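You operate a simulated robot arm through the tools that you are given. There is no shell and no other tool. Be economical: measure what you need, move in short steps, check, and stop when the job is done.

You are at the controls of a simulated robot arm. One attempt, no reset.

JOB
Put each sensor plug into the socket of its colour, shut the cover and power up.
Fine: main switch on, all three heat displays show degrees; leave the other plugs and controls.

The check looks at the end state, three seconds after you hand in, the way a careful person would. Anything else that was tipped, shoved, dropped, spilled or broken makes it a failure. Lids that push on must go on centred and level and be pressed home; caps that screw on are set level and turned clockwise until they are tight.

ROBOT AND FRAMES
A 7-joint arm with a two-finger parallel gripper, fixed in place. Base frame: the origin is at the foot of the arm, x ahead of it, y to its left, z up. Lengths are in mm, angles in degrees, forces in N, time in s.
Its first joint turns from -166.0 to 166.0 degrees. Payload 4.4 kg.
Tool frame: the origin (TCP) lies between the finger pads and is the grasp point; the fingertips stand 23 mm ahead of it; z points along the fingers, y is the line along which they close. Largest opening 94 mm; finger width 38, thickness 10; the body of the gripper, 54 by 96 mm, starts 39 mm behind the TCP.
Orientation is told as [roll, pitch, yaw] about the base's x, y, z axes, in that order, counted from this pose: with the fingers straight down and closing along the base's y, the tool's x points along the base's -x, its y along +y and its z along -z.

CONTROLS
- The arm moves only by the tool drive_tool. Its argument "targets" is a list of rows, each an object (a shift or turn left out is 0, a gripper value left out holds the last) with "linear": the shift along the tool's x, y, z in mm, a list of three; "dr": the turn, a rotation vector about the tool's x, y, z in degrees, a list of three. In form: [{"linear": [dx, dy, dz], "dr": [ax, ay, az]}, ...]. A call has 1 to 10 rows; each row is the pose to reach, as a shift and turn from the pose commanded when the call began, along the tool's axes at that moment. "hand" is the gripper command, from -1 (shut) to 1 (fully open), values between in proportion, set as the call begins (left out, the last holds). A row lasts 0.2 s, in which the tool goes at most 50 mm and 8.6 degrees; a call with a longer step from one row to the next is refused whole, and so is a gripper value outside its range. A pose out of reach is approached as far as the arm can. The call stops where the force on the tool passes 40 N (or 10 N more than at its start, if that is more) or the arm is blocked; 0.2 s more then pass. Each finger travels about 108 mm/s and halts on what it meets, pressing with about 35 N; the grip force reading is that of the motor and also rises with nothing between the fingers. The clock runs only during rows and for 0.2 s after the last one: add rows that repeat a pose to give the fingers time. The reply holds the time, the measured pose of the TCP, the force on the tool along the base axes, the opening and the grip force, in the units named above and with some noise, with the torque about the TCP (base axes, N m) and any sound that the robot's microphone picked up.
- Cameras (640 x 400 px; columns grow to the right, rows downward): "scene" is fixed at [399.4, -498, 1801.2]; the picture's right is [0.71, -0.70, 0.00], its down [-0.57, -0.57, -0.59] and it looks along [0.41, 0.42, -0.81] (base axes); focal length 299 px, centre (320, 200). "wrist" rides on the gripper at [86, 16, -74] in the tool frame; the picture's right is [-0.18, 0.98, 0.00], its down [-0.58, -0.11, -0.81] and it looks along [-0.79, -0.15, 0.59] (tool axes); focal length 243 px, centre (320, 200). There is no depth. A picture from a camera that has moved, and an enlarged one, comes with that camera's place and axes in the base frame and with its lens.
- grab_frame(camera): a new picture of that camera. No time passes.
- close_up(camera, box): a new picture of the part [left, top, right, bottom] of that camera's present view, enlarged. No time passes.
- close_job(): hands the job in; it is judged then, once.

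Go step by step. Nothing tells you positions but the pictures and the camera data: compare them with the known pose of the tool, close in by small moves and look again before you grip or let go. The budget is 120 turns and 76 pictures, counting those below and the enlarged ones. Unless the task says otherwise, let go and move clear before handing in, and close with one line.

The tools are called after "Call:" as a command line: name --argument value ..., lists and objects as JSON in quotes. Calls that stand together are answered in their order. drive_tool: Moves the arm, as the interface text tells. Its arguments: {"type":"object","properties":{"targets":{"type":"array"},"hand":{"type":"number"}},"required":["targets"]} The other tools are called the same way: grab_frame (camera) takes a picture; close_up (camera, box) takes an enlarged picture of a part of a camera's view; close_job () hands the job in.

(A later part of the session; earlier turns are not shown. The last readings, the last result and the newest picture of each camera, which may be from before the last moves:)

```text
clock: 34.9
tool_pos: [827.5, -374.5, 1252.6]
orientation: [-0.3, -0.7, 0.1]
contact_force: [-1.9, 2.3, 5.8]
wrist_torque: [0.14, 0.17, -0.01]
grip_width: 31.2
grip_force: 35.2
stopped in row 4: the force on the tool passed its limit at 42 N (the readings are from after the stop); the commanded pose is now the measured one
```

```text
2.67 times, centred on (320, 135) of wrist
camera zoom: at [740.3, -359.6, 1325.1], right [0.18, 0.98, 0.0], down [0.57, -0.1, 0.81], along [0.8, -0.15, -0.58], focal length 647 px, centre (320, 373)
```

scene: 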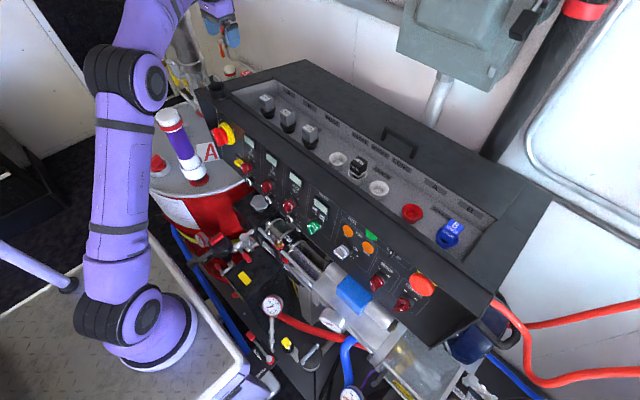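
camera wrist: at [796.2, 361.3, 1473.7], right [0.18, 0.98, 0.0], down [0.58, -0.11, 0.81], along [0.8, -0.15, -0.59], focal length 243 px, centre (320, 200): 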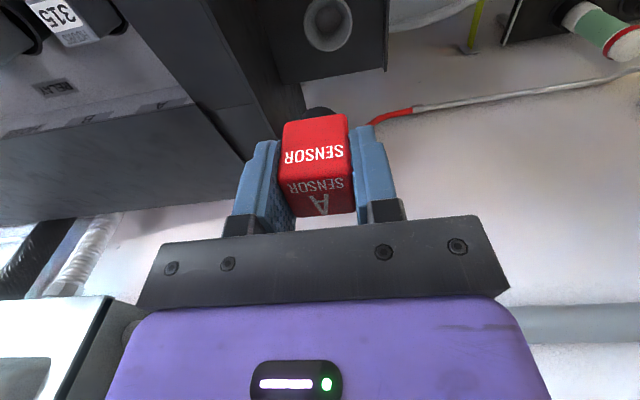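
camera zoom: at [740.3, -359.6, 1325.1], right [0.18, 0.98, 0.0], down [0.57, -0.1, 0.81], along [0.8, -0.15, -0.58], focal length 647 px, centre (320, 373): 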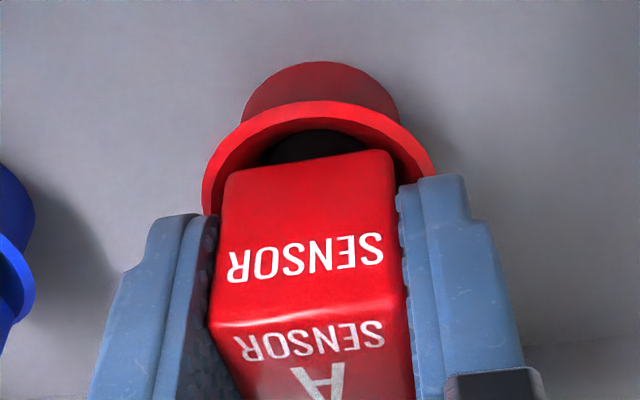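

Bottomed out at 42 N. I release, rise and compare both plugs.

Call:
drive_tool --targets '[{"linear": [0, 0, 0]}, {"linear": [0, 0, 0]}, {"linear": [0, 0, 0]}]' --hand 0.2

Call:
drive_tool --targets '[{"linear": [0, 0, -20]}, {"linear": [0, 0, -50]}, {"linear": [10, 0, -90]}, {"linear": [40, 0, -130]}, {"linear": [80, 0, -150]}, {"linear": [120, 0, -170]}, {"linear": [120, 0, -170]}]'

Call:
close_up --camera "wrist" --box '[160, 60, 400, 210]'

Call:
close_up --camera "scene" --box '[390, 170, 518, 250]'

```text
clock: 35.7
tool_pos: [827.3, -375.1, 1250.9]
orientation: [-0.4, -0.6, 0.1]
contact_force: [0.7, 0.7, -0.5]
wrist_torque: [0.0, -0.01, -0.01]
grip_width: 56.5
grip_force: 0.2
```

```text
clock: 37.3
tool_pos: [706.3, -376.7, 1417.3]
orientation: [-0.2, -0.6, 0.1]
contact_force: [-0.3, -1.2, -0.7]
wrist_torque: [0.01, 0.01, 0.01]
grip_width: 56.5
grip_force: 0.0
```

```text
2.67 times, centred on (280, 135) of wrist
camera zoom: at [619.3, -360.8, 1490.5], right [0.18, 0.98, 0.0], down [0.57, -0.1, 0.81], along [0.8, -0.15, -0.58], focal length 647 px, centre (427, 373)
```

zoom: 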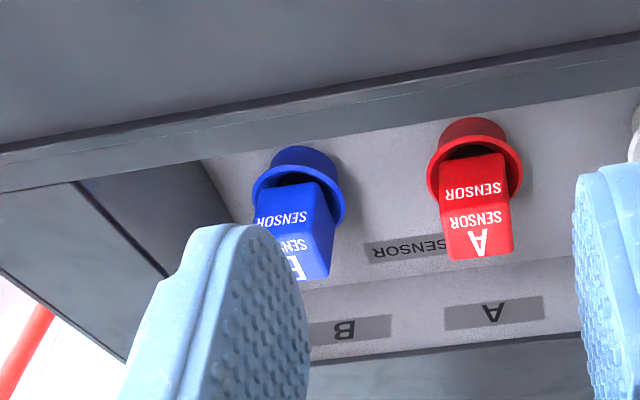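

```text
5.00 times, centred on (454, 210) of scene
camera zoom: at [399.4, -498.0, 1801.2], right [0.71, -0.7, 0.0], down [-0.57, -0.57, -0.59], along [0.41, 0.42, -0.81], focal length 1496 px, centre (-350, 150)
```

zoom: 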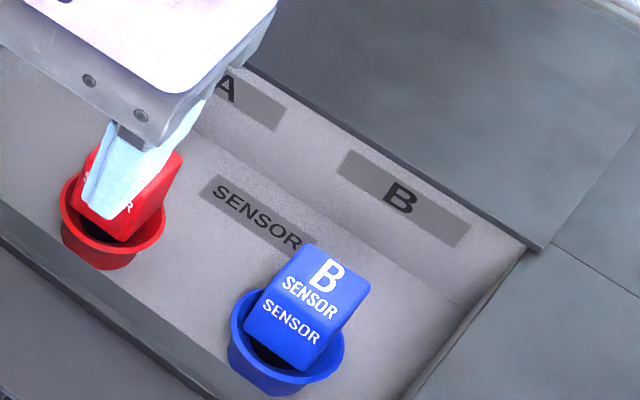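

Both sensors are in the right sockets. Next, the cover: I move to a view of the handle and its edges.

Call:
drive_tool --targets '[{"linear": [0, 45, 0]}, {"linear": [0, 90, 0]}, {"linear": [0, 135, 0]}, {"linear": [0, 180, 0]}, {"linear": [0, 215, 0]}, {"linear": [0, 215, 0]}]' --hand 1

Call:
grab_frame --camera "wrist"

Call:
close_up --camera "scene" --box '[350, 100, 450, 162]'

Call:
close_up --camera "scene" --box '[400, 150, 560, 250]'

```text
clock: 38.7
tool_pos: [703.6, -159.4, 1420.1]
orientation: [-0.3, -0.6, 0.0]
contact_force: [0.3, -1.0, 0.5]
wrist_torque: [0.03, 0.0, -0.04]
grip_width: 94.0
grip_force: 0.0
```

```text
29 pictures are left
camera wrist: at [616.6, -144.3, 1493.2], right [0.18, 0.98, 0.0], down [0.57, -0.1, 0.81], along [0.8, -0.15, -0.58], focal length 243 px, centre (320, 200)
```

wrist: 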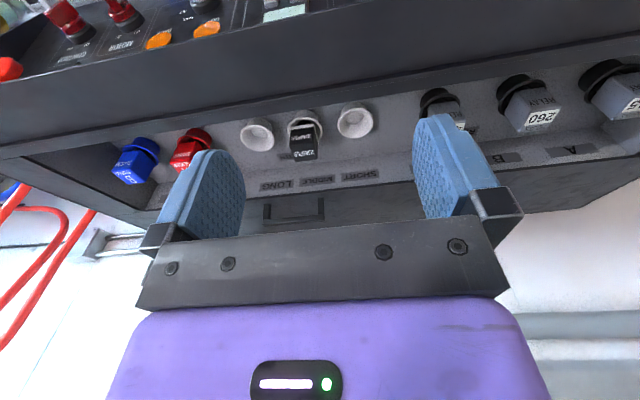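

```text
6.40 times, centred on (400, 131) of scene
camera zoom: at [399.4, -498.0, 1801.2], right [0.71, -0.7, 0.0], down [-0.57, -0.57, -0.59], along [0.41, 0.42, -0.81], focal length 1915 px, centre (-192, 642)
```

zoom: 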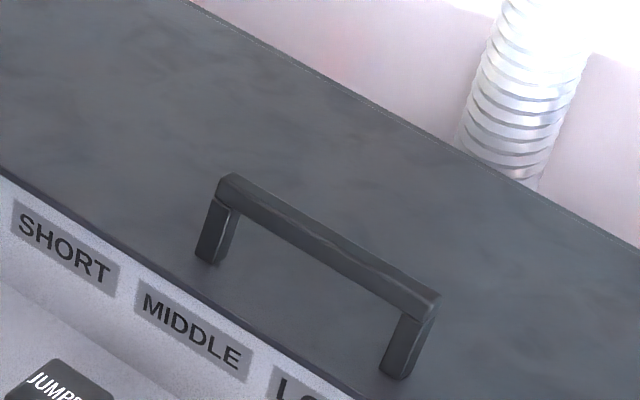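

```text
4.00 times, centred on (480, 200) of scene
camera zoom: at [399.4, -498.0, 1801.2], right [0.71, -0.7, 0.0], down [-0.57, -0.57, -0.59], along [0.41, 0.42, -0.81], focal length 1197 px, centre (-320, 200)
```

zoom: 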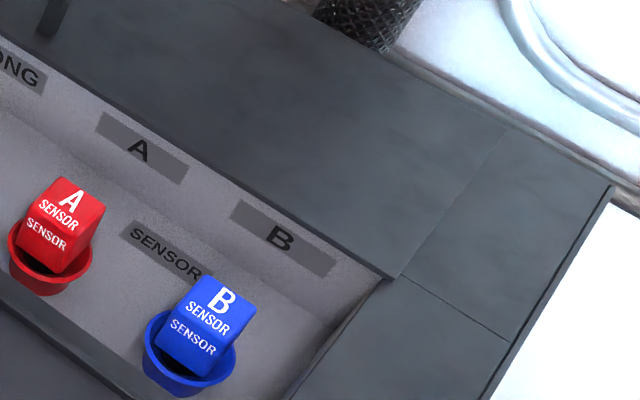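

Measurements: the trough rear edge is at (908, y, 1263), and the cover is a flat slab behind it that slides forward. Its handle bar lies along y at x≈921, y -198…-290, top z≈1306. I go above it and turn the gripper 90° so the fingers straddle the bar.

Call:
drive_tool --targets '[{"linear": [-40, -25, 15]}, {"linear": [-80, -50, 30]}, {"linear": [-115, -75, 45]}, {"linear": [-140, -85, 60], "dr": [0, 0, 8]}, {"linear": [-140, -85, 70], "dr": [0, 0, 16.5]}, {"linear": [-140, -85, 70], "dr": [0, 0, 25]}, {"linear": [-140, -85, 70], "dr": [0, 0, 33.5]}, {"linear": [-140, -85, 70], "dr": [0, 0, 42]}, {"linear": [-140, -85, 70], "dr": [0, 0, 50]}]' --hand -0.1

Call:
drive_tool --targets '[{"dr": [0, 0, 8]}, {"dr": [0, 0, 16]}, {"dr": [0, 0, 24]}, {"dr": [0, 0, 32]}, {"dr": [0, 0, 40]}, {"dr": [0, 0, 40]}]'

Call:
grab_frame --camera "wrist"

Call:
close_up --camera "scene" --box '[320, 50, 480, 150]'

```text
clock: 40.7
tool_pos: [844.8, -244.0, 1349.4]
orientation: [0.2, -0.6, -50.1]
contact_force: [-0.1, -0.4, -0.2]
wrist_torque: [0.02, 0.0, -0.06]
grip_width: 42.2
grip_force: 0.0
```

```text
clock: 42.1
tool_pos: [847.1, -244.1, 1350.9]
orientation: [0.5, -0.3, -90.1]
contact_force: [0.5, 0.1, 0.7]
wrist_torque: [-0.01, 0.01, -0.04]
grip_width: 42.2
grip_force: 0.0
```

```text
26 pictures are left
camera wrist: at [863.0, -157.9, 1424.1], right [0.98, -0.19, 0.01], down [-0.12, -0.58, 0.81], along [-0.14, -0.8, -0.59], focal length 243 px, centre (320, 200)
```

wrist: 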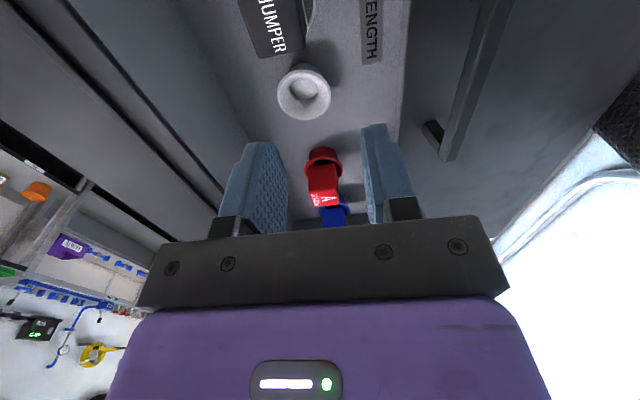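

```text
4.00 times, centred on (400, 100) of scene
camera zoom: at [399.4, -498.0, 1801.2], right [0.71, -0.7, 0.0], down [-0.57, -0.57, -0.59], along [0.41, 0.42, -0.81], focal length 1197 px, centre (0, 600)
```

zoom: 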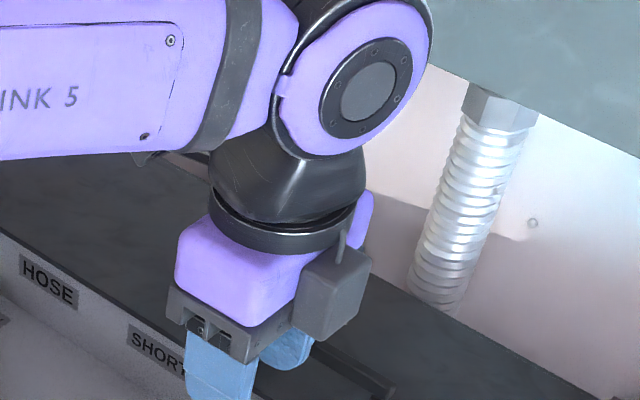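

The bar reads as x≈926, centred at y≈-245. I slide over it at this height (tool y is now base +x) and check.

Call:
drive_tool --targets '[{"linear": [0, 40, 0]}, {"linear": [0, 79, 0]}, {"linear": [0, 79, 0]}, {"linear": [0, 79, 0]}]'

Call:
grab_frame --camera "wrist"

```text
clock: 43.1
tool_pos: [927.1, -243.6, 1349.2]
orientation: [0.6, -0.4, -90.0]
contact_force: [0.7, 0.3, 0.5]
wrist_torque: [-0.02, 0.04, 0.01]
grip_width: 42.4
grip_force: 0.2
```

```text
24 pictures are left
camera wrist: at [942.7, -158.3, 1423.7], right [0.98, -0.18, 0.01], down [-0.12, -0.58, 0.81], along [-0.14, -0.8, -0.59], focal length 243 px, centre (320, 200)
```

wrist: 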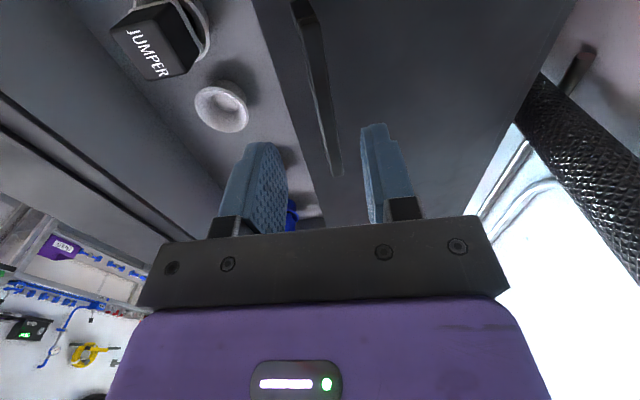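

The bar lies right between the fingers. I descend to z≈1303 and close on it.

Call:
drive_tool --targets '[{"linear": [0, 0, 20]}, {"linear": [0, 0, 36]}, {"linear": [0, 0, 46]}, {"linear": [0, 0, 46]}]'

Call:
drive_tool --targets '[{"linear": [0, 0, 0]}, {"linear": [0, 0, 0]}, {"linear": [0, 0, 0]}]' --hand -1

Call:
close_up --camera "wrist" --box '[200, 50, 440, 200]'

```text
clock: 44.1
tool_pos: [927.6, -242.2, 1303.3]
orientation: [0.6, -0.3, -90.0]
contact_force: [0.6, 0.1, 0.4]
wrist_torque: [-0.01, -0.03, 0.02]
grip_width: 42.3
grip_force: 0.0
```

```text
clock: 44.9
tool_pos: [926.1, -240.5, 1303.8]
orientation: [0.6, -0.3, -89.9]
contact_force: [1.5, -0.7, 4.1]
wrist_torque: [-0.07, 0.37, -0.08]
grip_width: 11.2
grip_force: 44.5
```

```text
2.67 times, centred on (320, 125) of wrist
camera zoom: at [942.8, -156.0, 1377.2], right [0.98, -0.18, 0.01], down [-0.12, -0.58, 0.81], along [-0.14, -0.8, -0.59], focal length 647 px, centre (320, 400)
```

zoom: 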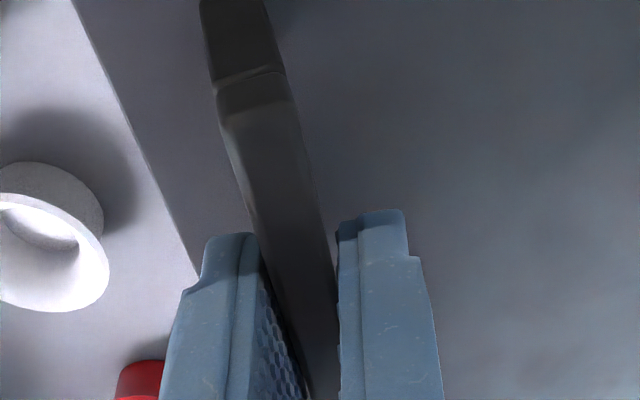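

The bar is gripped (11 mm). I try a short pull toward -x.

Call:
drive_tool --targets '[{"linear": [0, -4, 0]}, {"linear": [0, -10, 0]}, {"linear": [0, -16, 0]}, {"linear": [0, -22, 0]}]'

Call:
grab_frame --camera "scene"

```text
clock: 45.9
tool_pos: [904.1, -240.5, 1307.6]
orientation: [0.9, -0.3, -90.0]
contact_force: [7.1, 15.7, 33.8]
wrist_torque: [0.9, 0.22, -1.71]
grip_width: 10.8
grip_force: 45.0
```

```text
22 pictures are left
```

scene: 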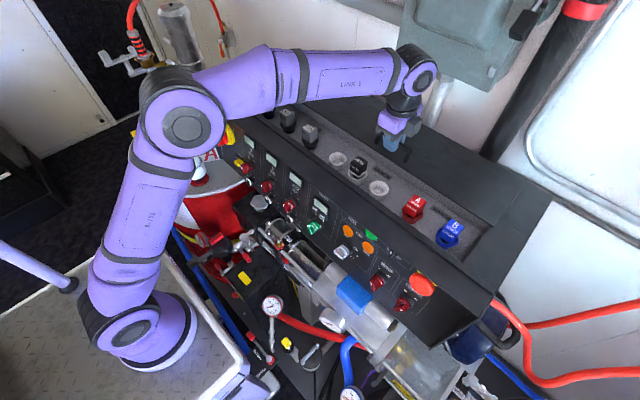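

It moves, but the slide seems to climb as it comes forward (upward force 34 N). A close look before continuing.

Call:
close_up --camera "scene" --box '[400, 140, 560, 240]'

Call:
close_up --camera "scene" --box '[220, 50, 380, 150]'

```text
4.00 times, centred on (480, 190) of scene
camera zoom: at [399.4, -498.0, 1801.2], right [0.71, -0.7, 0.0], down [-0.57, -0.57, -0.59], along [0.41, 0.42, -0.81], focal length 1197 px, centre (-320, 240)
```

zoom: 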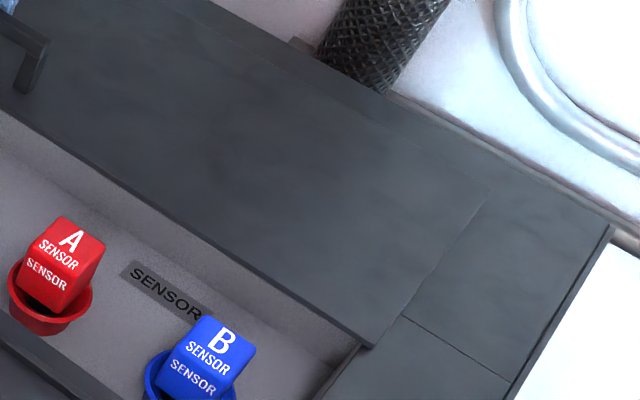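

```text
4.00 times, centred on (300, 100) of scene
camera zoom: at [399.4, -498.0, 1801.2], right [0.71, -0.7, 0.0], down [-0.57, -0.57, -0.59], along [0.41, 0.42, -0.81], focal length 1197 px, centre (400, 600)
```

zoom: 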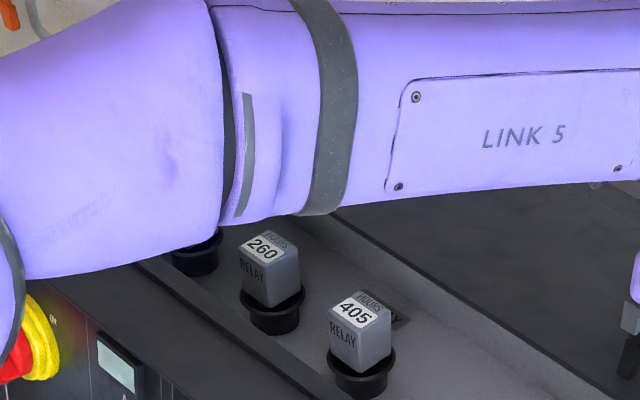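

The cover's right front corner has moved forward with the handle, so it slides. I relieve the upward load by rising 3 mm and pull a little more to learn the slope.

Call:
drive_tool --targets '[{"linear": [0, 0, -3]}, {"linear": [0, 0, -3]}]'

Call:
drive_tool --targets '[{"linear": [0, -6, 0]}, {"linear": [0, -12, 0]}, {"linear": [0, -18, 0]}, {"linear": [0, -18, 0]}]'

```text
clock: 46.5
tool_pos: [905.5, -241.0, 1307.3]
orientation: [0.4, -0.3, -89.9]
contact_force: [1.2, 22.5, 12.2]
wrist_torque: [0.07, 0.38, -1.72]
grip_width: 11.0
grip_force: 45.3
```

```text
clock: 47.3
tool_pos: [889.7, -241.3, 1309.3]
orientation: [1.0, -0.4, -89.9]
contact_force: [3.8, 11.7, 7.1]
wrist_torque: [0.01, 0.34, -1.73]
grip_width: 10.9
grip_force: 45.3
stopped in row 3: the force on the tool passed its limit at 42 N (the readings are from after the stop); the commanded pose is now the measured one
```

The slide climbs forward at roughly 0.15. I continue along that slope in small steps.

Call:
drive_tool --targets '[{"linear": [0.5, -4, -0.6]}, {"linear": [0.5, -8, -1.2]}, {"linear": [0.5, -12, -1.8]}, {"linear": [0.5, -16, -2.4]}, {"linear": [0.5, -20, -3]}, {"linear": [0.5, -24, -3.6]}]'

```text
clock: 48.7
tool_pos: [864.1, -242.7, 1315.8]
orientation: [1.1, -0.5, -90.0]
contact_force: [7.8, 11.7, 35.3]
wrist_torque: [0.45, 0.28, -1.74]
grip_width: 11.1
grip_force: 44.7
```

The climb is steeper than assumed. I check the picture before going on.

Call:
close_up --camera "scene" --box '[320, 90, 560, 240]'

Call:
grab_frame --camera "wrist"

```text
2.67 times, centred on (440, 165) of scene
camera zoom: at [399.4, -498.0, 1801.2], right [0.71, -0.7, 0.0], down [-0.57, -0.57, -0.59], along [0.41, 0.42, -0.81], focal length 798 px, centre (0, 293)
```

zoom: 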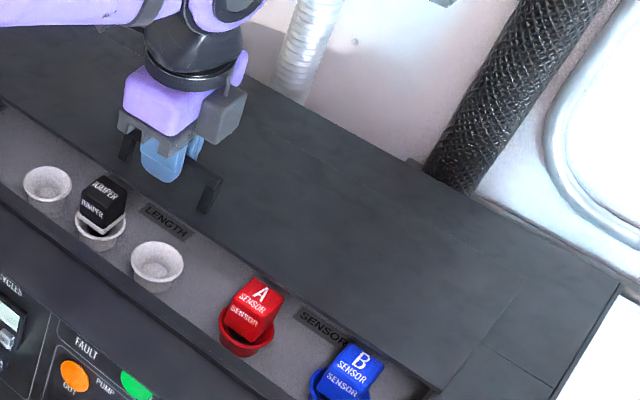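

```text
18 pictures are left
camera wrist: at [879.3, -156.1, 1387.9], right [0.98, -0.18, 0.02], down [-0.12, -0.57, 0.81], along [-0.14, -0.8, -0.59], focal length 243 px, centre (320, 200)
```

wrist: 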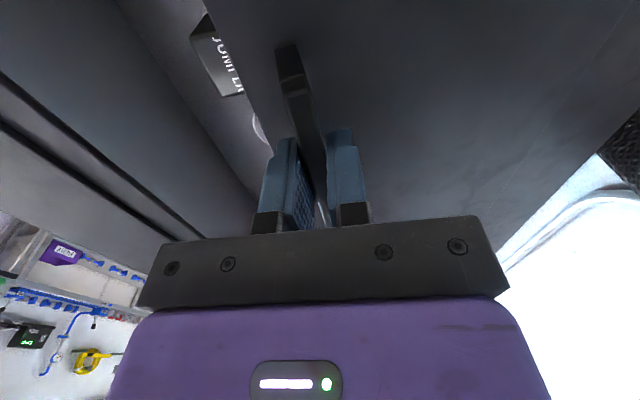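

The cover is sliding properly in its own plane; I unload 4 mm up and follow a slope of about 0.22.

Call:
drive_tool --targets '[{"linear": [0.5, 0, -2]}, {"linear": [1, 0, -4]}, {"linear": [1, -4, -5]}, {"linear": [1, -8, -6]}, {"linear": [1, -12, -6.8]}, {"linear": [1, -16, -7.7]}, {"linear": [1, -20, -8.6]}]'

```text
clock: 50.3
tool_pos: [845.7, -242.1, 1317.9]
orientation: [0.5, -0.2, -90.1]
contact_force: [-6.8, 7.1, -44.3]
wrist_torque: [0.39, 0.4, -1.17]
grip_width: 11.1
grip_force: 44.8
```

Now it pulls down, so I overshot. The best fit over the 80 mm so far is a slope of 0.175. I correct 3 mm down and carry on.

Call:
drive_tool --targets '[{"linear": [0, 0, 3]}, {"linear": [0, -4, 2.3]}, {"linear": [0, -8, 1.6]}, {"linear": [0, -12, 0.9]}, {"linear": [0, -16, 0.2]}, {"linear": [0, -20, -0.5]}, {"linear": [0, -20, -0.5]}]'

```text
clock: 51.9
tool_pos: [826.0, -241.6, 1321.1]
orientation: [0.9, -0.5, -89.9]
contact_force: [0.6, 3.1, -12.9]
wrist_torque: [0.17, 0.31, -1.71]
grip_width: 10.8
grip_force: 45.0
```

Good, the load is low. Continuing at the same slope.

Call:
drive_tool --targets '[{"linear": [0, -4, -0.3]}, {"linear": [0, -8, -0.9]}, {"linear": [0, -12, -1.6]}, {"linear": [0, -16, -2.3]}, {"linear": [0, -20, -3.0]}, {"linear": [0, -24, -3.7]}, {"linear": [0, -28, -4.4]}, {"linear": [0, -32, -5.1]}, {"linear": [0, -32, -5.1]}]'

Call:
grab_frame --camera "scene"

```text
clock: 53.9
tool_pos: [789.7, -240.7, 1326.3]
orientation: [1.1, -0.5, -90.0]
contact_force: [7.9, 3.1, 34.2]
wrist_torque: [0.34, 0.31, -1.71]
grip_width: 11.2
grip_force: 44.5
```

```text
17 pictures are left
```

scene: 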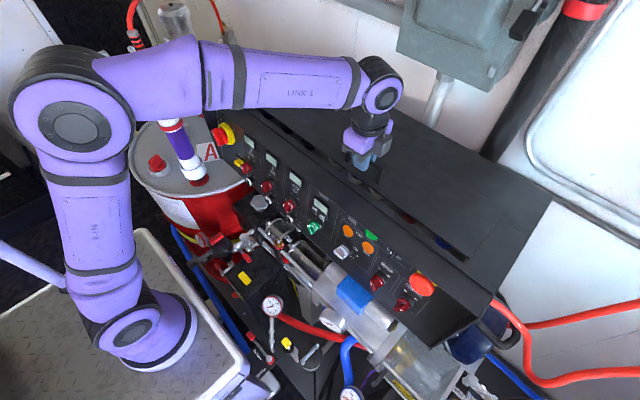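

The cover is nearly shut. I unload and pull the rest until it stops.

Call:
drive_tool --targets '[{"linear": [0, 0, -2.2]}, {"linear": [0, 0, -2.2]}]'

Call:
drive_tool --targets '[{"linear": [0, -4, -0.8]}, {"linear": [0, -8, -1.6]}, {"linear": [0, -12, -2.4]}, {"linear": [0, -16, -3.2]}, {"linear": [0, -20, -4]}, {"linear": [0, -24, -4.7]}, {"linear": [0, -28, -5.4]}, {"linear": [0, -32, -6.1]}]'

Call:
close_up --camera "scene" --box '[320, 130, 480, 230]'

```text
clock: 54.5
tool_pos: [791.0, -240.5, 1326.4]
orientation: [0.8, -0.4, -90.0]
contact_force: [5.7, -1.5, 23.2]
wrist_torque: [-0.35, 0.31, -1.25]
grip_width: 11.0
grip_force: 45.2
```

```text
clock: 56.1
tool_pos: [771.2, -242.7, 1330.6]
orientation: [1.2, -0.3, -90.0]
contact_force: [27.6, -4.8, -9.7]
wrist_torque: [0.1, 0.22, -1.75]
grip_width: 10.9
grip_force: 44.8
stopped in row 8: the force on the tool passed its limit at 47 N (the readings are from after the stop); the commanded pose is now the measured one
```

```text
4.00 times, centred on (400, 180) of scene
camera zoom: at [399.4, -498.0, 1801.2], right [0.71, -0.7, 0.0], down [-0.57, -0.57, -0.59], along [0.41, 0.42, -0.81], focal length 1197 px, centre (0, 280)
```

zoom: 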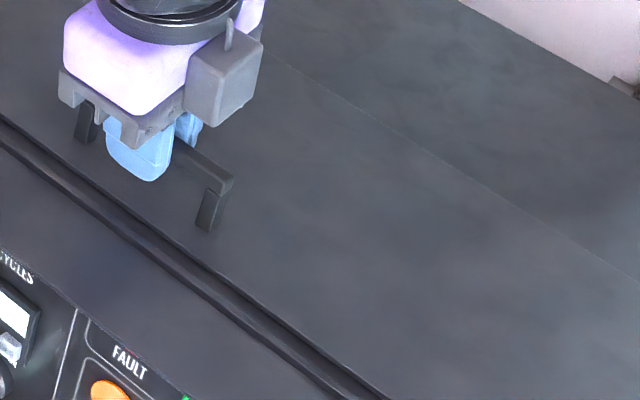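

It stopped at x≈771 with a rising pull. I take one more pull to confirm it is the end stop, then view the edge.

Call:
drive_tool --targets '[{"linear": [0, -2, -0.3]}, {"linear": [0, -4, -0.7]}, {"linear": [0, -6, -1]}, {"linear": [0, -8, -1.4]}]'

Call:
close_up --camera "scene" --box '[360, 170, 520, 270]'

Call:
close_up --camera "scene" --box '[205, 70, 365, 170]'

```text
clock: 56.5
tool_pos: [770.1, -242.8, 1330.2]
orientation: [1.5, -0.4, -90.0]
contact_force: [27.0, -5.3, -7.9]
wrist_torque: [0.11, 0.22, -1.59]
grip_width: 11.2
grip_force: 45.1
stopped in row 1: the force on the tool passed its limit at 42 N (the readings are from after the stop); the commanded pose is now the measured one
```

```text
4.00 times, centred on (440, 220) of scene
camera zoom: at [399.4, -498.0, 1801.2], right [0.71, -0.7, 0.0], down [-0.57, -0.57, -0.59], along [0.41, 0.42, -0.81], focal length 1197 px, centre (-160, 120)
```

zoom: 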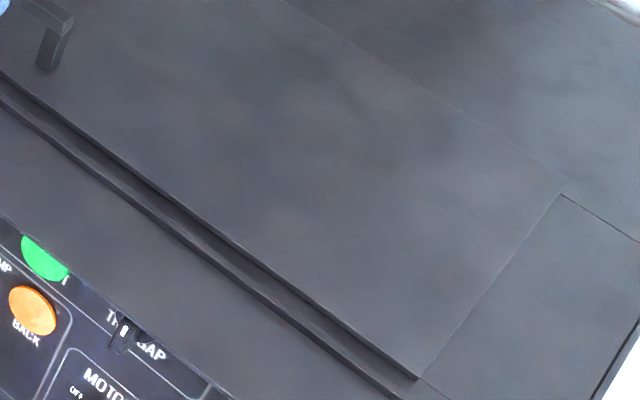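

```text
4.00 times, centred on (285, 120) of scene
camera zoom: at [399.4, -498.0, 1801.2], right [0.71, -0.7, 0.0], down [-0.57, -0.57, -0.59], along [0.41, 0.42, -0.81], focal length 1197 px, centre (460, 520)
```

zoom: 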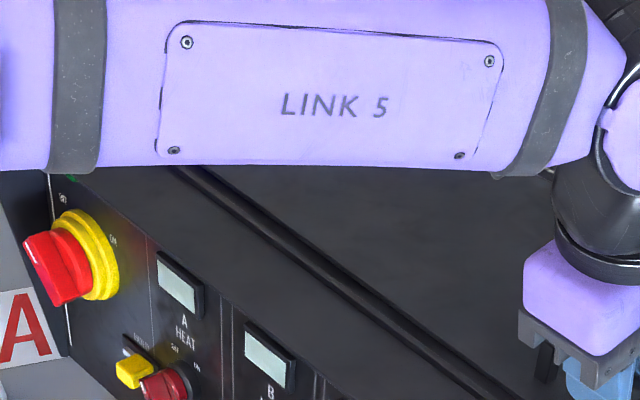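

The cover's rear edge now meets the seam at the trough's rear, and it is against its stop: shut. I release and rise, and check that it stays.

Call:
drive_tool --targets '[{"linear": [0, 0, 0]}, {"linear": [0, 0, 0]}, {"linear": [0, 0, 0]}]' --hand -0.1

Call:
drive_tool --targets '[{"linear": [0, 0, -15]}, {"linear": [0, 0, -45]}, {"linear": [0, 0, -80]}, {"linear": [0, 0, -110], "dr": [0, 0, -8]}, {"linear": [0, 0, -110], "dr": [0, 0, -16]}, {"linear": [0, 0, -110], "dr": [0, 0, -24]}, {"linear": [0, 0, -110], "dr": [0, 0, -32]}, {"linear": [0, 0, -110], "dr": [0, 0, -40]}, {"linear": [0, 0, -110], "dr": [0, 0, -48]}]'

Call:
drive_tool --targets '[{"dr": [0, 0, -8.4]}, {"dr": [0, 0, -16.8]}, {"dr": [0, 0, -25.2]}, {"dr": [0, 0, -33.6]}, {"dr": [0, 0, -42]}]'

Call:
grab_frame --camera "scene"

```text
clock: 57.3
tool_pos: [767.4, -241.4, 1332.3]
orientation: [1.3, -0.5, -89.9]
contact_force: [0.1, 0.2, -0.7]
wrist_torque: [-0.03, -0.02, -0.02]
grip_width: 42.5
grip_force: 0.0
```

```text
clock: 59.3
tool_pos: [765.2, -240.1, 1441.6]
orientation: [0.6, -1.4, -41.9]
contact_force: [-0.1, -0.5, 0.1]
wrist_torque: [0.0, 0.0, -0.02]
grip_width: 42.0
grip_force: 0.1
```

```text
clock: 60.5
tool_pos: [765.6, -240.9, 1443.2]
orientation: [-0.6, -1.3, 0.2]
contact_force: [0.6, 0.3, 0.4]
wrist_torque: [0.01, -0.02, -0.02]
grip_width: 42.3
grip_force: 0.1
```

```text
13 pictures are left
```

scene: 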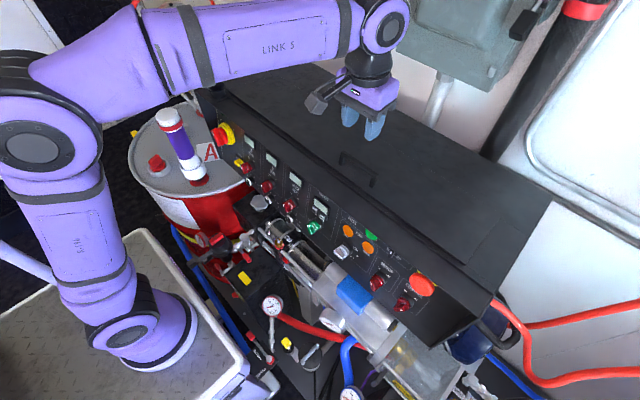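

The cover stays shut. A tall tube stands on the drum near (560, 250), top about 1290, right in front of the main switch, so I must keep the camera side of the gripper away from it: I'll yaw about +50° so the camera trails toward (-x, -y) while moving to the switch.

Call:
drive_tool --targets '[{"linear": [12, 39, 4], "dr": [0, 0, -5]}, {"linear": [25, 78, 8], "dr": [0, 0, -10]}, {"linear": [37, 117, 12], "dr": [0, 0, -15]}, {"linear": [50, 156, 16], "dr": [0, 0, -20]}, {"linear": [62, 195, 20], "dr": [0, 0, -25]}, {"linear": [75, 234, 24], "dr": [0, 0, -30]}, {"linear": [87, 273, 28], "dr": [0, 0, -35]}, {"linear": [100, 312, 32], "dr": [0, 0, -40]}, {"linear": [112, 351, 36], "dr": [0, 0, -45]}, {"linear": [125, 390, 40], "dr": [0, 0, -50]}]' --hand -1

Call:
grab_frame --camera "wrist"

```text
clock: 62.7
tool_pos: [638.4, 146.3, 1400.2]
orientation: [-1.4, -0.5, 50.1]
contact_force: [0.4, -1.2, 0.0]
wrist_torque: [0.03, -0.01, 0.01]
grip_width: 0.0
grip_force: 34.7
```

```text
12 pictures are left
camera wrist: at [568.7, 89.6, 1473.3], right [-0.64, 0.77, -0.02], down [0.44, 0.38, 0.81], along [0.64, 0.51, -0.58], focal length 243 px, centre (320, 200)
```

wrist: 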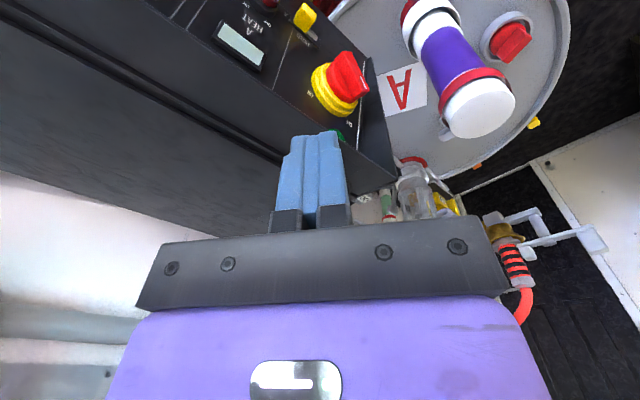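

The tube's top is actually near (584, 340, 1216), which leaves more room. Zooming on the switch.

Call:
close_up --camera "wrist" --box '[280, 30, 408, 110]'

```text
5.00 times, centred on (344, 70) of wrist
camera zoom: at [568.7, 89.6, 1473.3], right [-0.64, 0.77, -0.02], down [0.44, 0.38, 0.81], along [0.64, 0.51, -0.58], focal length 1213 px, centre (200, 850)
```

zoom: 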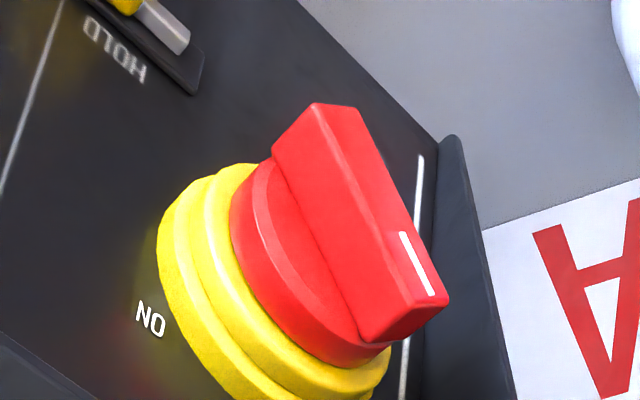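

The switch's grip bar lies nearly along y: pointer (OFF) end at about (661, 230, 1185), other end about (648, 186, 1170), so clockwise turns toward ON. I'll turn back to yaw 0 above it, then push the right end down with the closed fingertips.

Call:
drive_tool --targets '[{"linear": [-10, 3, 20], "dr": [0, 0, 8.3]}, {"linear": [-20, 6, 40], "dr": [0, 0, 16.6]}, {"linear": [-30, 9, 60], "dr": [0, 0, 25]}, {"linear": [-38, 11, 80], "dr": [0, 0, 33.3]}, {"linear": [-38, 11, 100], "dr": [0, 0, 41.6]}, {"linear": [-38, 11, 110], "dr": [0, 0, 50]}, {"linear": [-38, 11, 110], "dr": [0, 0, 50]}]'

Call:
close_up --camera "scene" --box '[150, 80, 310, 180]'

```text
clock: 63.7
tool_pos: [655.8, 183.7, 1327.5]
orientation: [-0.9, -1.8, 19.4]
contact_force: [-2.5, -1.5, 11.9]
wrist_torque: [0.09, -0.11, 0.05]
grip_width: 0.1
grip_force: 35.1
stopped in row 4: the force on the tool passed its limit at 72 N (the readings are from after the stop); the commanded pose is now the measured one
```

```text
4.00 times, centred on (230, 130) of scene
camera zoom: at [399.4, -498.0, 1801.2], right [0.71, -0.7, 0.0], down [-0.57, -0.57, -0.59], along [0.41, 0.42, -0.81], focal length 1197 px, centre (680, 480)
```

zoom: 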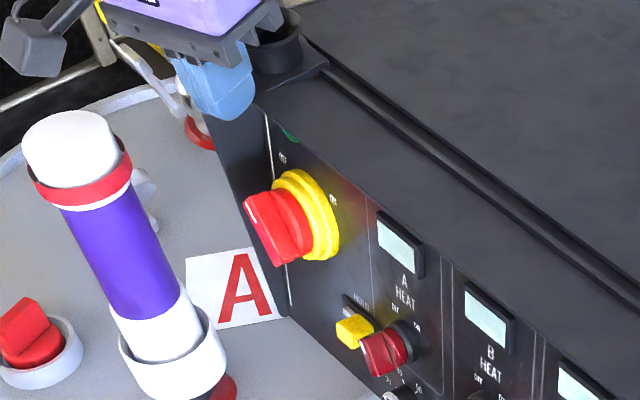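

The fingers met the rim of the black cup fixed on top of the console (rim about (707, 213), top 1326). The switch still stands as before. I back off up and away, finish the yaw, and check that the cup is unharmed.

Call:
drive_tool --targets '[{"linear": [0, 0, -15]}, {"linear": [14, 5, -30]}, {"linear": [28, 10, -30], "dr": [0, 0, 8]}, {"linear": [28, 10, -30], "dr": [0, 0, 16]}, {"linear": [28, 10, -30], "dr": [0, 0, 19.4]}, {"linear": [28, 10, -30], "dr": [0, 0, 19.4]}]'

Call:
grab_frame --camera "wrist"

```text
clock: 65.1
tool_pos: [625.2, 182.4, 1355.7]
orientation: [-0.2, -1.7, -0.2]
contact_force: [-0.1, -0.1, 0.0]
wrist_torque: [-0.02, -0.04, 0.01]
grip_width: 0.0
grip_force: 35.0
```

```text
9 pictures are left
camera wrist: at [536.7, 198.0, 1426.4], right [0.19, 0.98, 0.0], down [0.56, -0.11, 0.82], along [0.81, -0.16, -0.57], focal length 243 px, centre (320, 200)
```

wrist: 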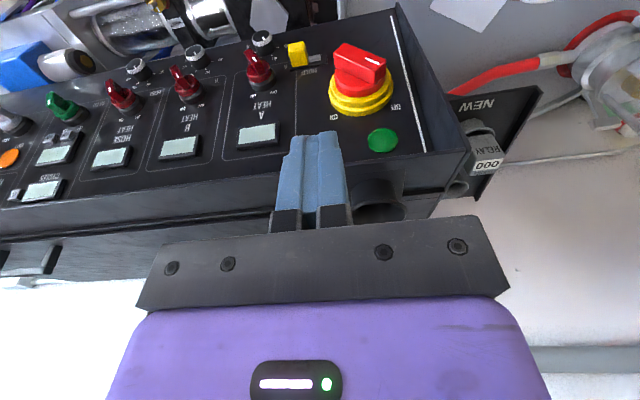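

Now clear: the bar's centre is about (664, 214, 1170), spanning y 192–238, and the cup is intact. I tilt the tool 15° toward the panel and come down in front, above the bar's right half.

Call:
drive_tool --targets '[{"linear": [0, 3, 35], "dr": [0, -5, 0]}, {"linear": [0, 7, 70], "dr": [0, -10, 0]}, {"linear": [0, 7, 105], "dr": [0, -13.5, 0]}, {"linear": [-18, 7, 112], "dr": [0, -13.5, 0]}, {"linear": [-18, 7, 122], "dr": [0, -13.5, 0]}, {"linear": [-18, 7, 122], "dr": [0, -13.5, 0]}]'

Call:
close_up --camera "scene" --box '[170, 90, 298, 170]'

```text
clock: 66.1
tool_pos: [635.7, 189.7, 1248.5]
orientation: [-0.4, -15.2, 0.1]
contact_force: [-35.0, -9.4, 14.2]
wrist_torque: [0.4, -2.49, -0.43]
grip_width: 0.1
grip_force: 35.0
stopped in row 5: the force on the tool passed its limit at 66 N (the readings are from after the stop); the commanded pose is now the measured one
```

```text
5.00 times, centred on (234, 130) of scene
camera zoom: at [399.4, -498.0, 1801.2], right [0.71, -0.7, 0.0], down [-0.57, -0.57, -0.59], along [0.41, 0.42, -0.81], focal length 1496 px, centre (750, 550)
```

zoom: 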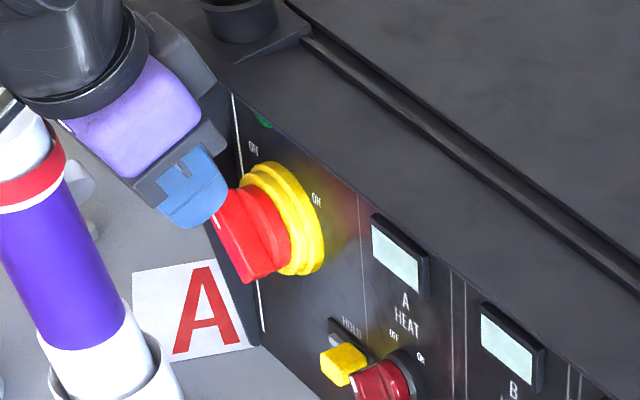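

The gripper body touched the cup's base plate, since the console's top overhangs the panel. A vertical tool can't get in, so I'll back off and approach the knob nearly horizontally, gripping the bar across its thickness. First I retreat and level the tool.

Call:
drive_tool --targets '[{"linear": [20, 0, -10]}, {"linear": [53, 0, -35], "dr": [0, 7, 0]}, {"linear": [53, 0, -70], "dr": [0, 15, 0]}, {"linear": [53, 0, -70], "dr": [0, 15, 0]}]'

Call:
drive_tool --targets '[{"dr": [0, 0, -8.5]}, {"dr": [0, 0, -17]}, {"dr": [0, 0, -25.5]}, {"dr": [0, 0, -34]}, {"dr": [0, 0, -42.5]}, {"dr": [0, 0, -51]}, {"dr": [0, 0, -59.5]}, {"dr": [0, 0, -68]}, {"dr": [0, 0, -76.5]}, {"dr": [0, 0, -85]}]'

```text
clock: 67.1
tool_pos: [569.8, 189.0, 1301.3]
orientation: [-0.4, -0.1, 0.0]
contact_force: [0.9, 0.3, -0.1]
wrist_torque: [0.03, 0.0, -0.03]
grip_width: 0.0
grip_force: 35.2
```

```text
clock: 69.3
tool_pos: [570.9, 191.5, 1300.7]
orientation: [-0.2, 0.4, 85.1]
contact_force: [-0.7, -0.3, 0.3]
wrist_torque: [0.01, 0.02, 0.0]
grip_width: 0.0
grip_force: 35.5
```

Finishing the yaw, opening to about 45 mm and then tilting the tool forward in steps.

Call:
drive_tool --targets '[{"linear": [0, 0, 0], "dr": [0, 0, -5]}, {"linear": [-22, 0, 0], "dr": [0, 0, -5]}, {"linear": [-22, 0, 0], "dr": [0, 0, -5]}]' --hand -0.05

Call:
drive_tool --targets '[{"dr": [8, 0, 0]}, {"dr": [16, 0, 0]}, {"dr": [24, 0, 0]}, {"dr": [32, 0, 0]}, {"dr": [40, 0, 0]}, {"dr": [40, 0, 0]}]'

```text
clock: 70.1
tool_pos: [573.8, 213.5, 1298.7]
orientation: [-0.2, 0.3, 90.1]
contact_force: [0.6, 0.2, -1.0]
wrist_torque: [-0.01, 0.01, -0.02]
grip_width: 44.7
grip_force: 0.0
```

```text
clock: 71.5
tool_pos: [573.9, 212.2, 1298.7]
orientation: [-40.2, 0.4, 89.9]
contact_force: [0.4, -0.6, -1.1]
wrist_torque: [0.03, 0.01, 0.0]
grip_width: 44.8
grip_force: 0.0
```

The tilt goes the right way, toward +x. I continue to about 78°.

Call:
drive_tool --targets '[{"dr": [8, 0, 0]}, {"dr": [16, 0, 0]}, {"dr": [24, 0, 0]}, {"dr": [32, 0, 0]}, {"dr": [38, 0, 0]}, {"dr": [38, 0, 0]}]'

Call:
grab_frame --camera "scene"

```text
clock: 72.9
tool_pos: [573.4, 213.4, 1298.0]
orientation: [-78.2, 0.3, 89.9]
contact_force: [-0.5, 0.2, 0.2]
wrist_torque: [0.03, -0.03, -0.02]
grip_width: 44.7
grip_force: 0.0
```

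```text
7 pictures are left
```

scene: 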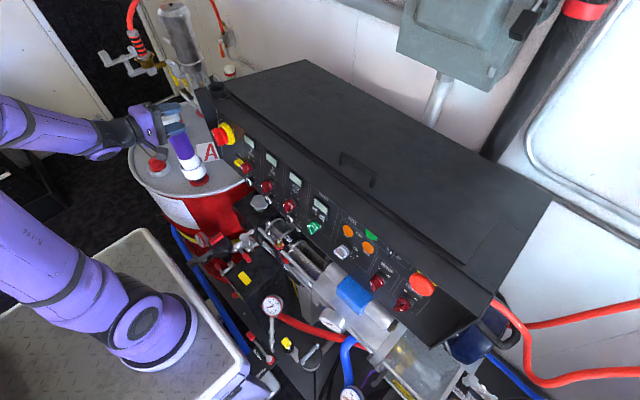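

The horizontal pose is reachable and clear of the tube. I look with the wrist camera for alignment with the knob.

Call:
drive_tool --targets '[{"linear": [0, 22, 8]}, {"linear": [0, 45, 15]}, {"linear": [0, 75, 20]}, {"linear": [0, 105, 22]}, {"linear": [0, 105, 22]}]'

Call:
grab_frame --camera "wrist"

```text
clock: 74.1
tool_pos: [572.8, 212.1, 1191.8]
orientation: [-78.2, 0.3, 90.0]
contact_force: [0.4, -0.9, 0.6]
wrist_torque: [0.0, 0.03, 0.03]
grip_width: 44.4
grip_force: 0.1
```

```text
6 pictures are left
camera wrist: at [496.8, 124.3, 1191.3], right [-0.2, 0.18, -0.96], down [-0.77, 0.58, 0.27], along [0.61, 0.79, 0.02], focal length 243 px, centre (320, 200)
```

wrist: 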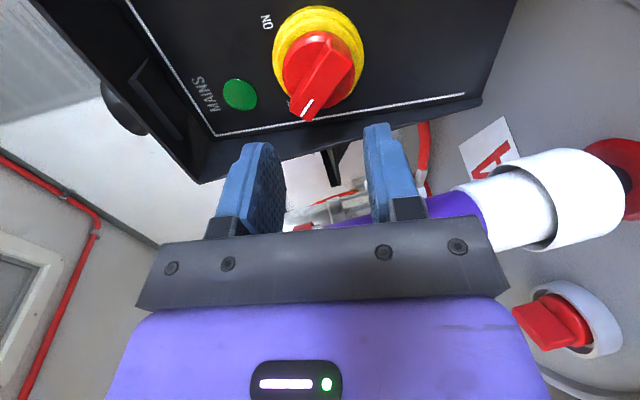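

Excellent view: the pointer is at about 10:30 (OFF), and ON lies at 1:30, a quarter turn clockwise. The knob centre is about (664, 213, 1171). I roll the gripper by +48° so the fingers close across the bar, align it, and look.

Call:
drive_tool --targets '[{"linear": [0, 10, 2], "dr": [0, 0, 8]}, {"linear": [0, 20.6, 4.3], "dr": [0, 0, 16]}, {"linear": [0, 20.6, 4.3], "dr": [0, 0, 24]}, {"linear": [0, 20.6, 4.3], "dr": [0, 0, 32]}, {"linear": [0, 20.6, 4.3], "dr": [0, 0, 40]}, {"linear": [0, 20.6, 4.3], "dr": [0, 0, 48]}, {"linear": [0, 20.6, 4.3], "dr": [0, 0, 48]}]'

Call:
grab_frame --camera "wrist"

```text
clock: 75.7
tool_pos: [575.4, 213.4, 1170.7]
orientation: [-72.7, -46.3, 77.2]
contact_force: [-0.1, 0.8, 0.3]
wrist_torque: [0.0, -0.01, 0.01]
grip_width: 44.7
grip_force: 0.1
```

```text
5 pictures are left
camera wrist: at [486.3, 166.0, 1112.0], right [-0.11, 0.85, -0.51], down [-0.69, 0.31, 0.66], along [0.72, 0.42, 0.55], focal length 243 px, centre (320, 200)
```

wrist: 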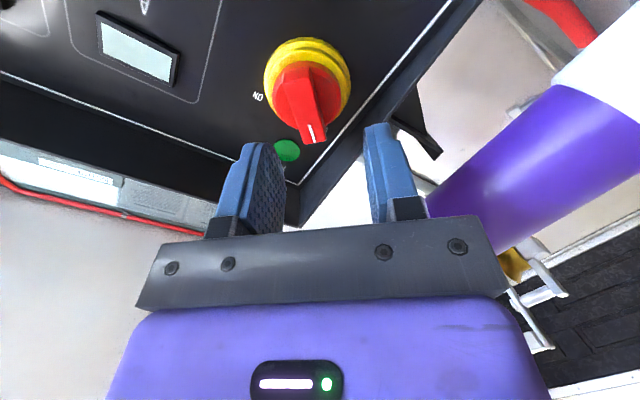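

The bar is parallel to the fingers, and the approach offset agrees with a straight +x move. I advance 75 mm.

Call:
drive_tool --targets '[{"linear": [-3.8, -3.4, 24.5]}, {"linear": [-7.6, -6.9, 49]}, {"linear": [-9.9, -8.9, 63.6]}, {"linear": [-11.4, -10.3, 73.4]}, {"linear": [-11.4, -10.3, 73.4]}]'

Call:
grab_frame --camera "wrist"

```text
clock: 76.9
tool_pos: [649.4, 212.2, 1172.1]
orientation: [-72.6, -46.3, 77.1]
contact_force: [-0.1, -0.1, -0.1]
wrist_torque: [-0.01, 0.02, -0.02]
grip_width: 44.8
grip_force: 0.1
```

```text
4 pictures are left
camera wrist: at [561.1, 164.0, 1113.2], right [-0.11, 0.85, -0.52], down [-0.69, 0.31, 0.66], along [0.72, 0.42, 0.55], focal length 243 px, centre (320, 200)
```

wrist: 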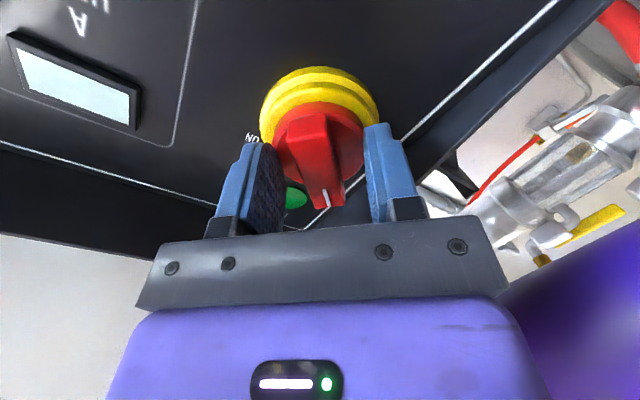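

The bar is well between the fingers. I close and begin the clockwise twist.

Call:
drive_tool --targets '[{"linear": [0, 0, 0]}, {"linear": [0, 0, 0]}, {"linear": [0, 0, 0]}]' --hand -1

Call:
drive_tool --targets '[{"dr": [0, 0, 4]}, {"dr": [0, 0, 8]}, {"dr": [0, 0, 12]}, {"dr": [0, 0, 16]}, {"dr": [0, 0, 20]}]'

```text
clock: 77.7
tool_pos: [648.9, 210.1, 1172.3]
orientation: [-72.8, -46.4, 77.1]
contact_force: [1.8, -9.0, 8.1]
wrist_torque: [-0.1, -0.28, -0.98]
grip_width: 19.1
grip_force: 45.6
```

```text
clock: 78.9
tool_pos: [648.0, 212.7, 1170.5]
orientation: [-61.2, -64.9, 63.4]
contact_force: [31.7, 5.7, 10.4]
wrist_torque: [-0.03, -1.05, -0.16]
grip_width: 19.2
grip_force: 44.9
```

The knob follows easily; the side load comes from the tool axis being 12° off the knob axis. I continue the turn about the horizontal axis instead.

Call:
drive_tool --targets '[{"linear": [0, 0, 1], "dr": [-0.8, -0.3, 3.9]}, {"linear": [0, 0, 1], "dr": [-1.5, -0.6, 7.8]}, {"linear": [0, 0, 1.5], "dr": [-2.3, -0.9, 11.7]}, {"linear": [0, 0, 1.5], "dr": [-3.0, -1.2, 15.7]}, {"linear": [0, 0, 1.5], "dr": [-3.8, -1.5, 19.6]}]'

```text
clock: 80.1
tool_pos: [648.5, 213.8, 1169.9]
orientation: [-9.8, -78.5, 14.2]
contact_force: [-4.2, 6.7, 16.3]
wrist_torque: [-0.15, -0.48, -0.82]
grip_width: 20.1
grip_force: 44.8
```

Going smoothly. Another 24° the same way.

Call:
drive_tool --targets '[{"linear": [-0.5, 0.5, 0], "dr": [-0.8, -0.3, 4]}, {"linear": [-1, 0.5, 0], "dr": [-1.5, -0.6, 8]}, {"linear": [-1, 0.5, 0], "dr": [-2.3, -0.9, 12]}, {"linear": [-1, 0.5, 0], "dr": [-3.0, -1.2, 16]}, {"linear": [-1, 0.5, 0], "dr": [-3.8, -1.5, 20]}, {"linear": [-1, 0.5, 0], "dr": [-4.5, -1.8, 23.5]}]'

Call:
grab_frame --camera "scene"

```text
clock: 81.5
tool_pos: [647.6, 213.9, 1168.9]
orientation: [66.1, -67.4, -59.5]
contact_force: [-12.3, 8.0, 3.6]
wrist_torque: [-0.27, 0.11, -1.06]
grip_width: 21.2
grip_force: 45.0
stopped in row 6: the force on the tool passed its limit at 44 N (the readings are from after the stop); the commanded pose is now the measured one
```

```text
3 pictures are left
```

scene: 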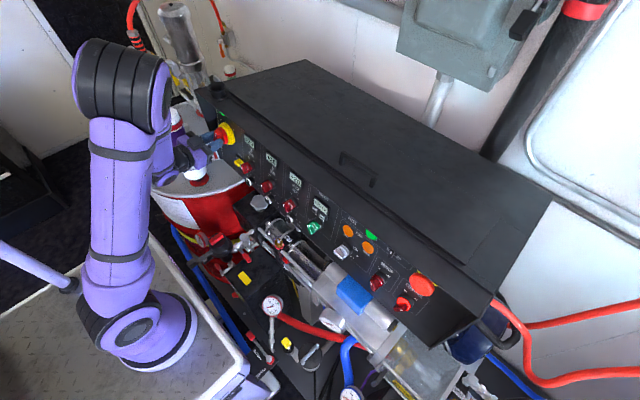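

The displays seem to have lit. I zoom in on them.

Call:
close_up --camera "scene" --box '[210, 115, 338, 195]'

```text
5.00 times, centred on (274, 155) of scene
camera zoom: at [399.4, -498.0, 1801.2], right [0.71, -0.7, 0.0], down [-0.57, -0.57, -0.59], along [0.41, 0.42, -0.81], focal length 1496 px, centre (550, 425)
```

zoom: 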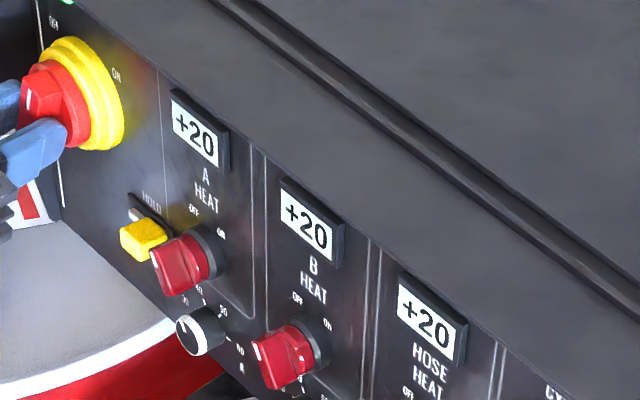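

All three displays read +20, so power is on. To bring the pointer fully to ON I turn a bit further, gently.

Call:
drive_tool --targets '[{"linear": [0, 0, -1], "dr": [-0.4, -0.2, 2]}, {"linear": [0, 0, -1], "dr": [-1.1, -0.5, 6]}, {"linear": [0, 0, -1], "dr": [-1.9, -0.8, 10]}, {"linear": [0, 0, -1], "dr": [-2.7, -1.1, 14]}]'

```text
clock: 82.5
tool_pos: [645.6, 215.8, 1170.3]
orientation: [78.4, -54.2, -70.4]
contact_force: [-13.6, 15.6, 4.4]
wrist_torque: [-0.13, 0.68, -0.42]
grip_width: 21.0
grip_force: 45.1
```

I open wide, unwind the tool 24° clear of the bar and of the tube, then back straight off.

Call:
drive_tool --targets '[{"linear": [0, 0, 0]}, {"linear": [0, 0, 0]}, {"linear": [0, 0, 0]}, {"linear": [0, 0, 0], "dr": [0, 0, -8]}, {"linear": [0, 0, 0], "dr": [0, 0, -16]}, {"linear": [0, 0, 0], "dr": [0, 0, -24]}, {"linear": [0, 0, -20], "dr": [0, 0, -24]}, {"linear": [0, 0, -45], "dr": [0, 0, -24]}, {"linear": [0, 0, -65], "dr": [0, 0, -24]}]' --hand 0.5

Call:
close_up --camera "wrist" --box '[220, 20, 420, 145]'

```text
clock: 82.9
tool_pos: [646.3, 215.0, 1171.4]
orientation: [78.6, -54.2, -70.4]
contact_force: [-0.5, 0.1, -0.6]
wrist_torque: [0.02, 0.06, -0.04]
grip_width: 70.4
grip_force: 0.1
stopped in row 2: the force on the tool passed its limit at 74 N (the readings are from after the stop); the commanded pose is now the measured one
```

```text
3.20 times, centred on (320, 82) of wrist
camera zoom: at [555.9, 260.8, 1118.6], right [-0.04, 0.7, 0.71], down [-0.67, -0.55, 0.5], along [0.74, -0.45, 0.49], focal length 776 px, centre (320, 576)
```

zoom: 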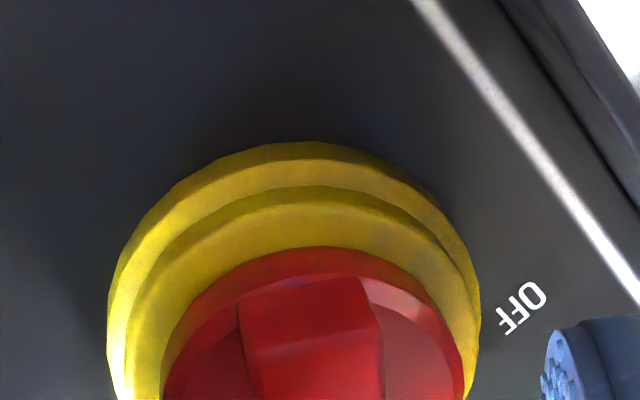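

The pointer stands about 35° right of up, near ON but maybe 8–10° short. I re-close on the bar and turn a little more to its stop.

Call:
drive_tool --targets '[{"linear": [0, 0, 0]}, {"linear": [0, 0, 0]}, {"linear": [0, 0, 0]}, {"linear": [0, 0, 0]}]' --hand -1

Call:
drive_tool --targets '[{"dr": [-0.6, -0.2, 3]}, {"dr": [-1.1, -0.5, 6]}, {"dr": [-1.7, -0.7, 9]}, {"dr": [-2.3, -0.9, 12]}, {"dr": [-2.6, -1.1, 14]}]'

```text
clock: 83.3
tool_pos: [648.4, 208.6, 1166.5]
orientation: [77.4, -54.7, -70.2]
contact_force: [-2.8, -17.3, -2.5]
wrist_torque: [0.01, -0.03, -0.85]
grip_width: 39.3
grip_force: 35.0
stopped in row 2: the force on the tool passed its limit at 50 N (the readings are from after the stop); the commanded pose is now the measured one
```

```text
clock: 84.2
tool_pos: [647.3, 209.6, 1166.1]
orientation: [81.5, -46.1, -73.7]
contact_force: [-3.1, -15.6, 2.1]
wrist_torque: [-0.01, 0.57, -0.99]
grip_width: 38.9
grip_force: 44.7
stopped in row 4: the force on the tool passed its limit at 42 N (the readings are from after the stop); the commanded pose is now the measured one
```

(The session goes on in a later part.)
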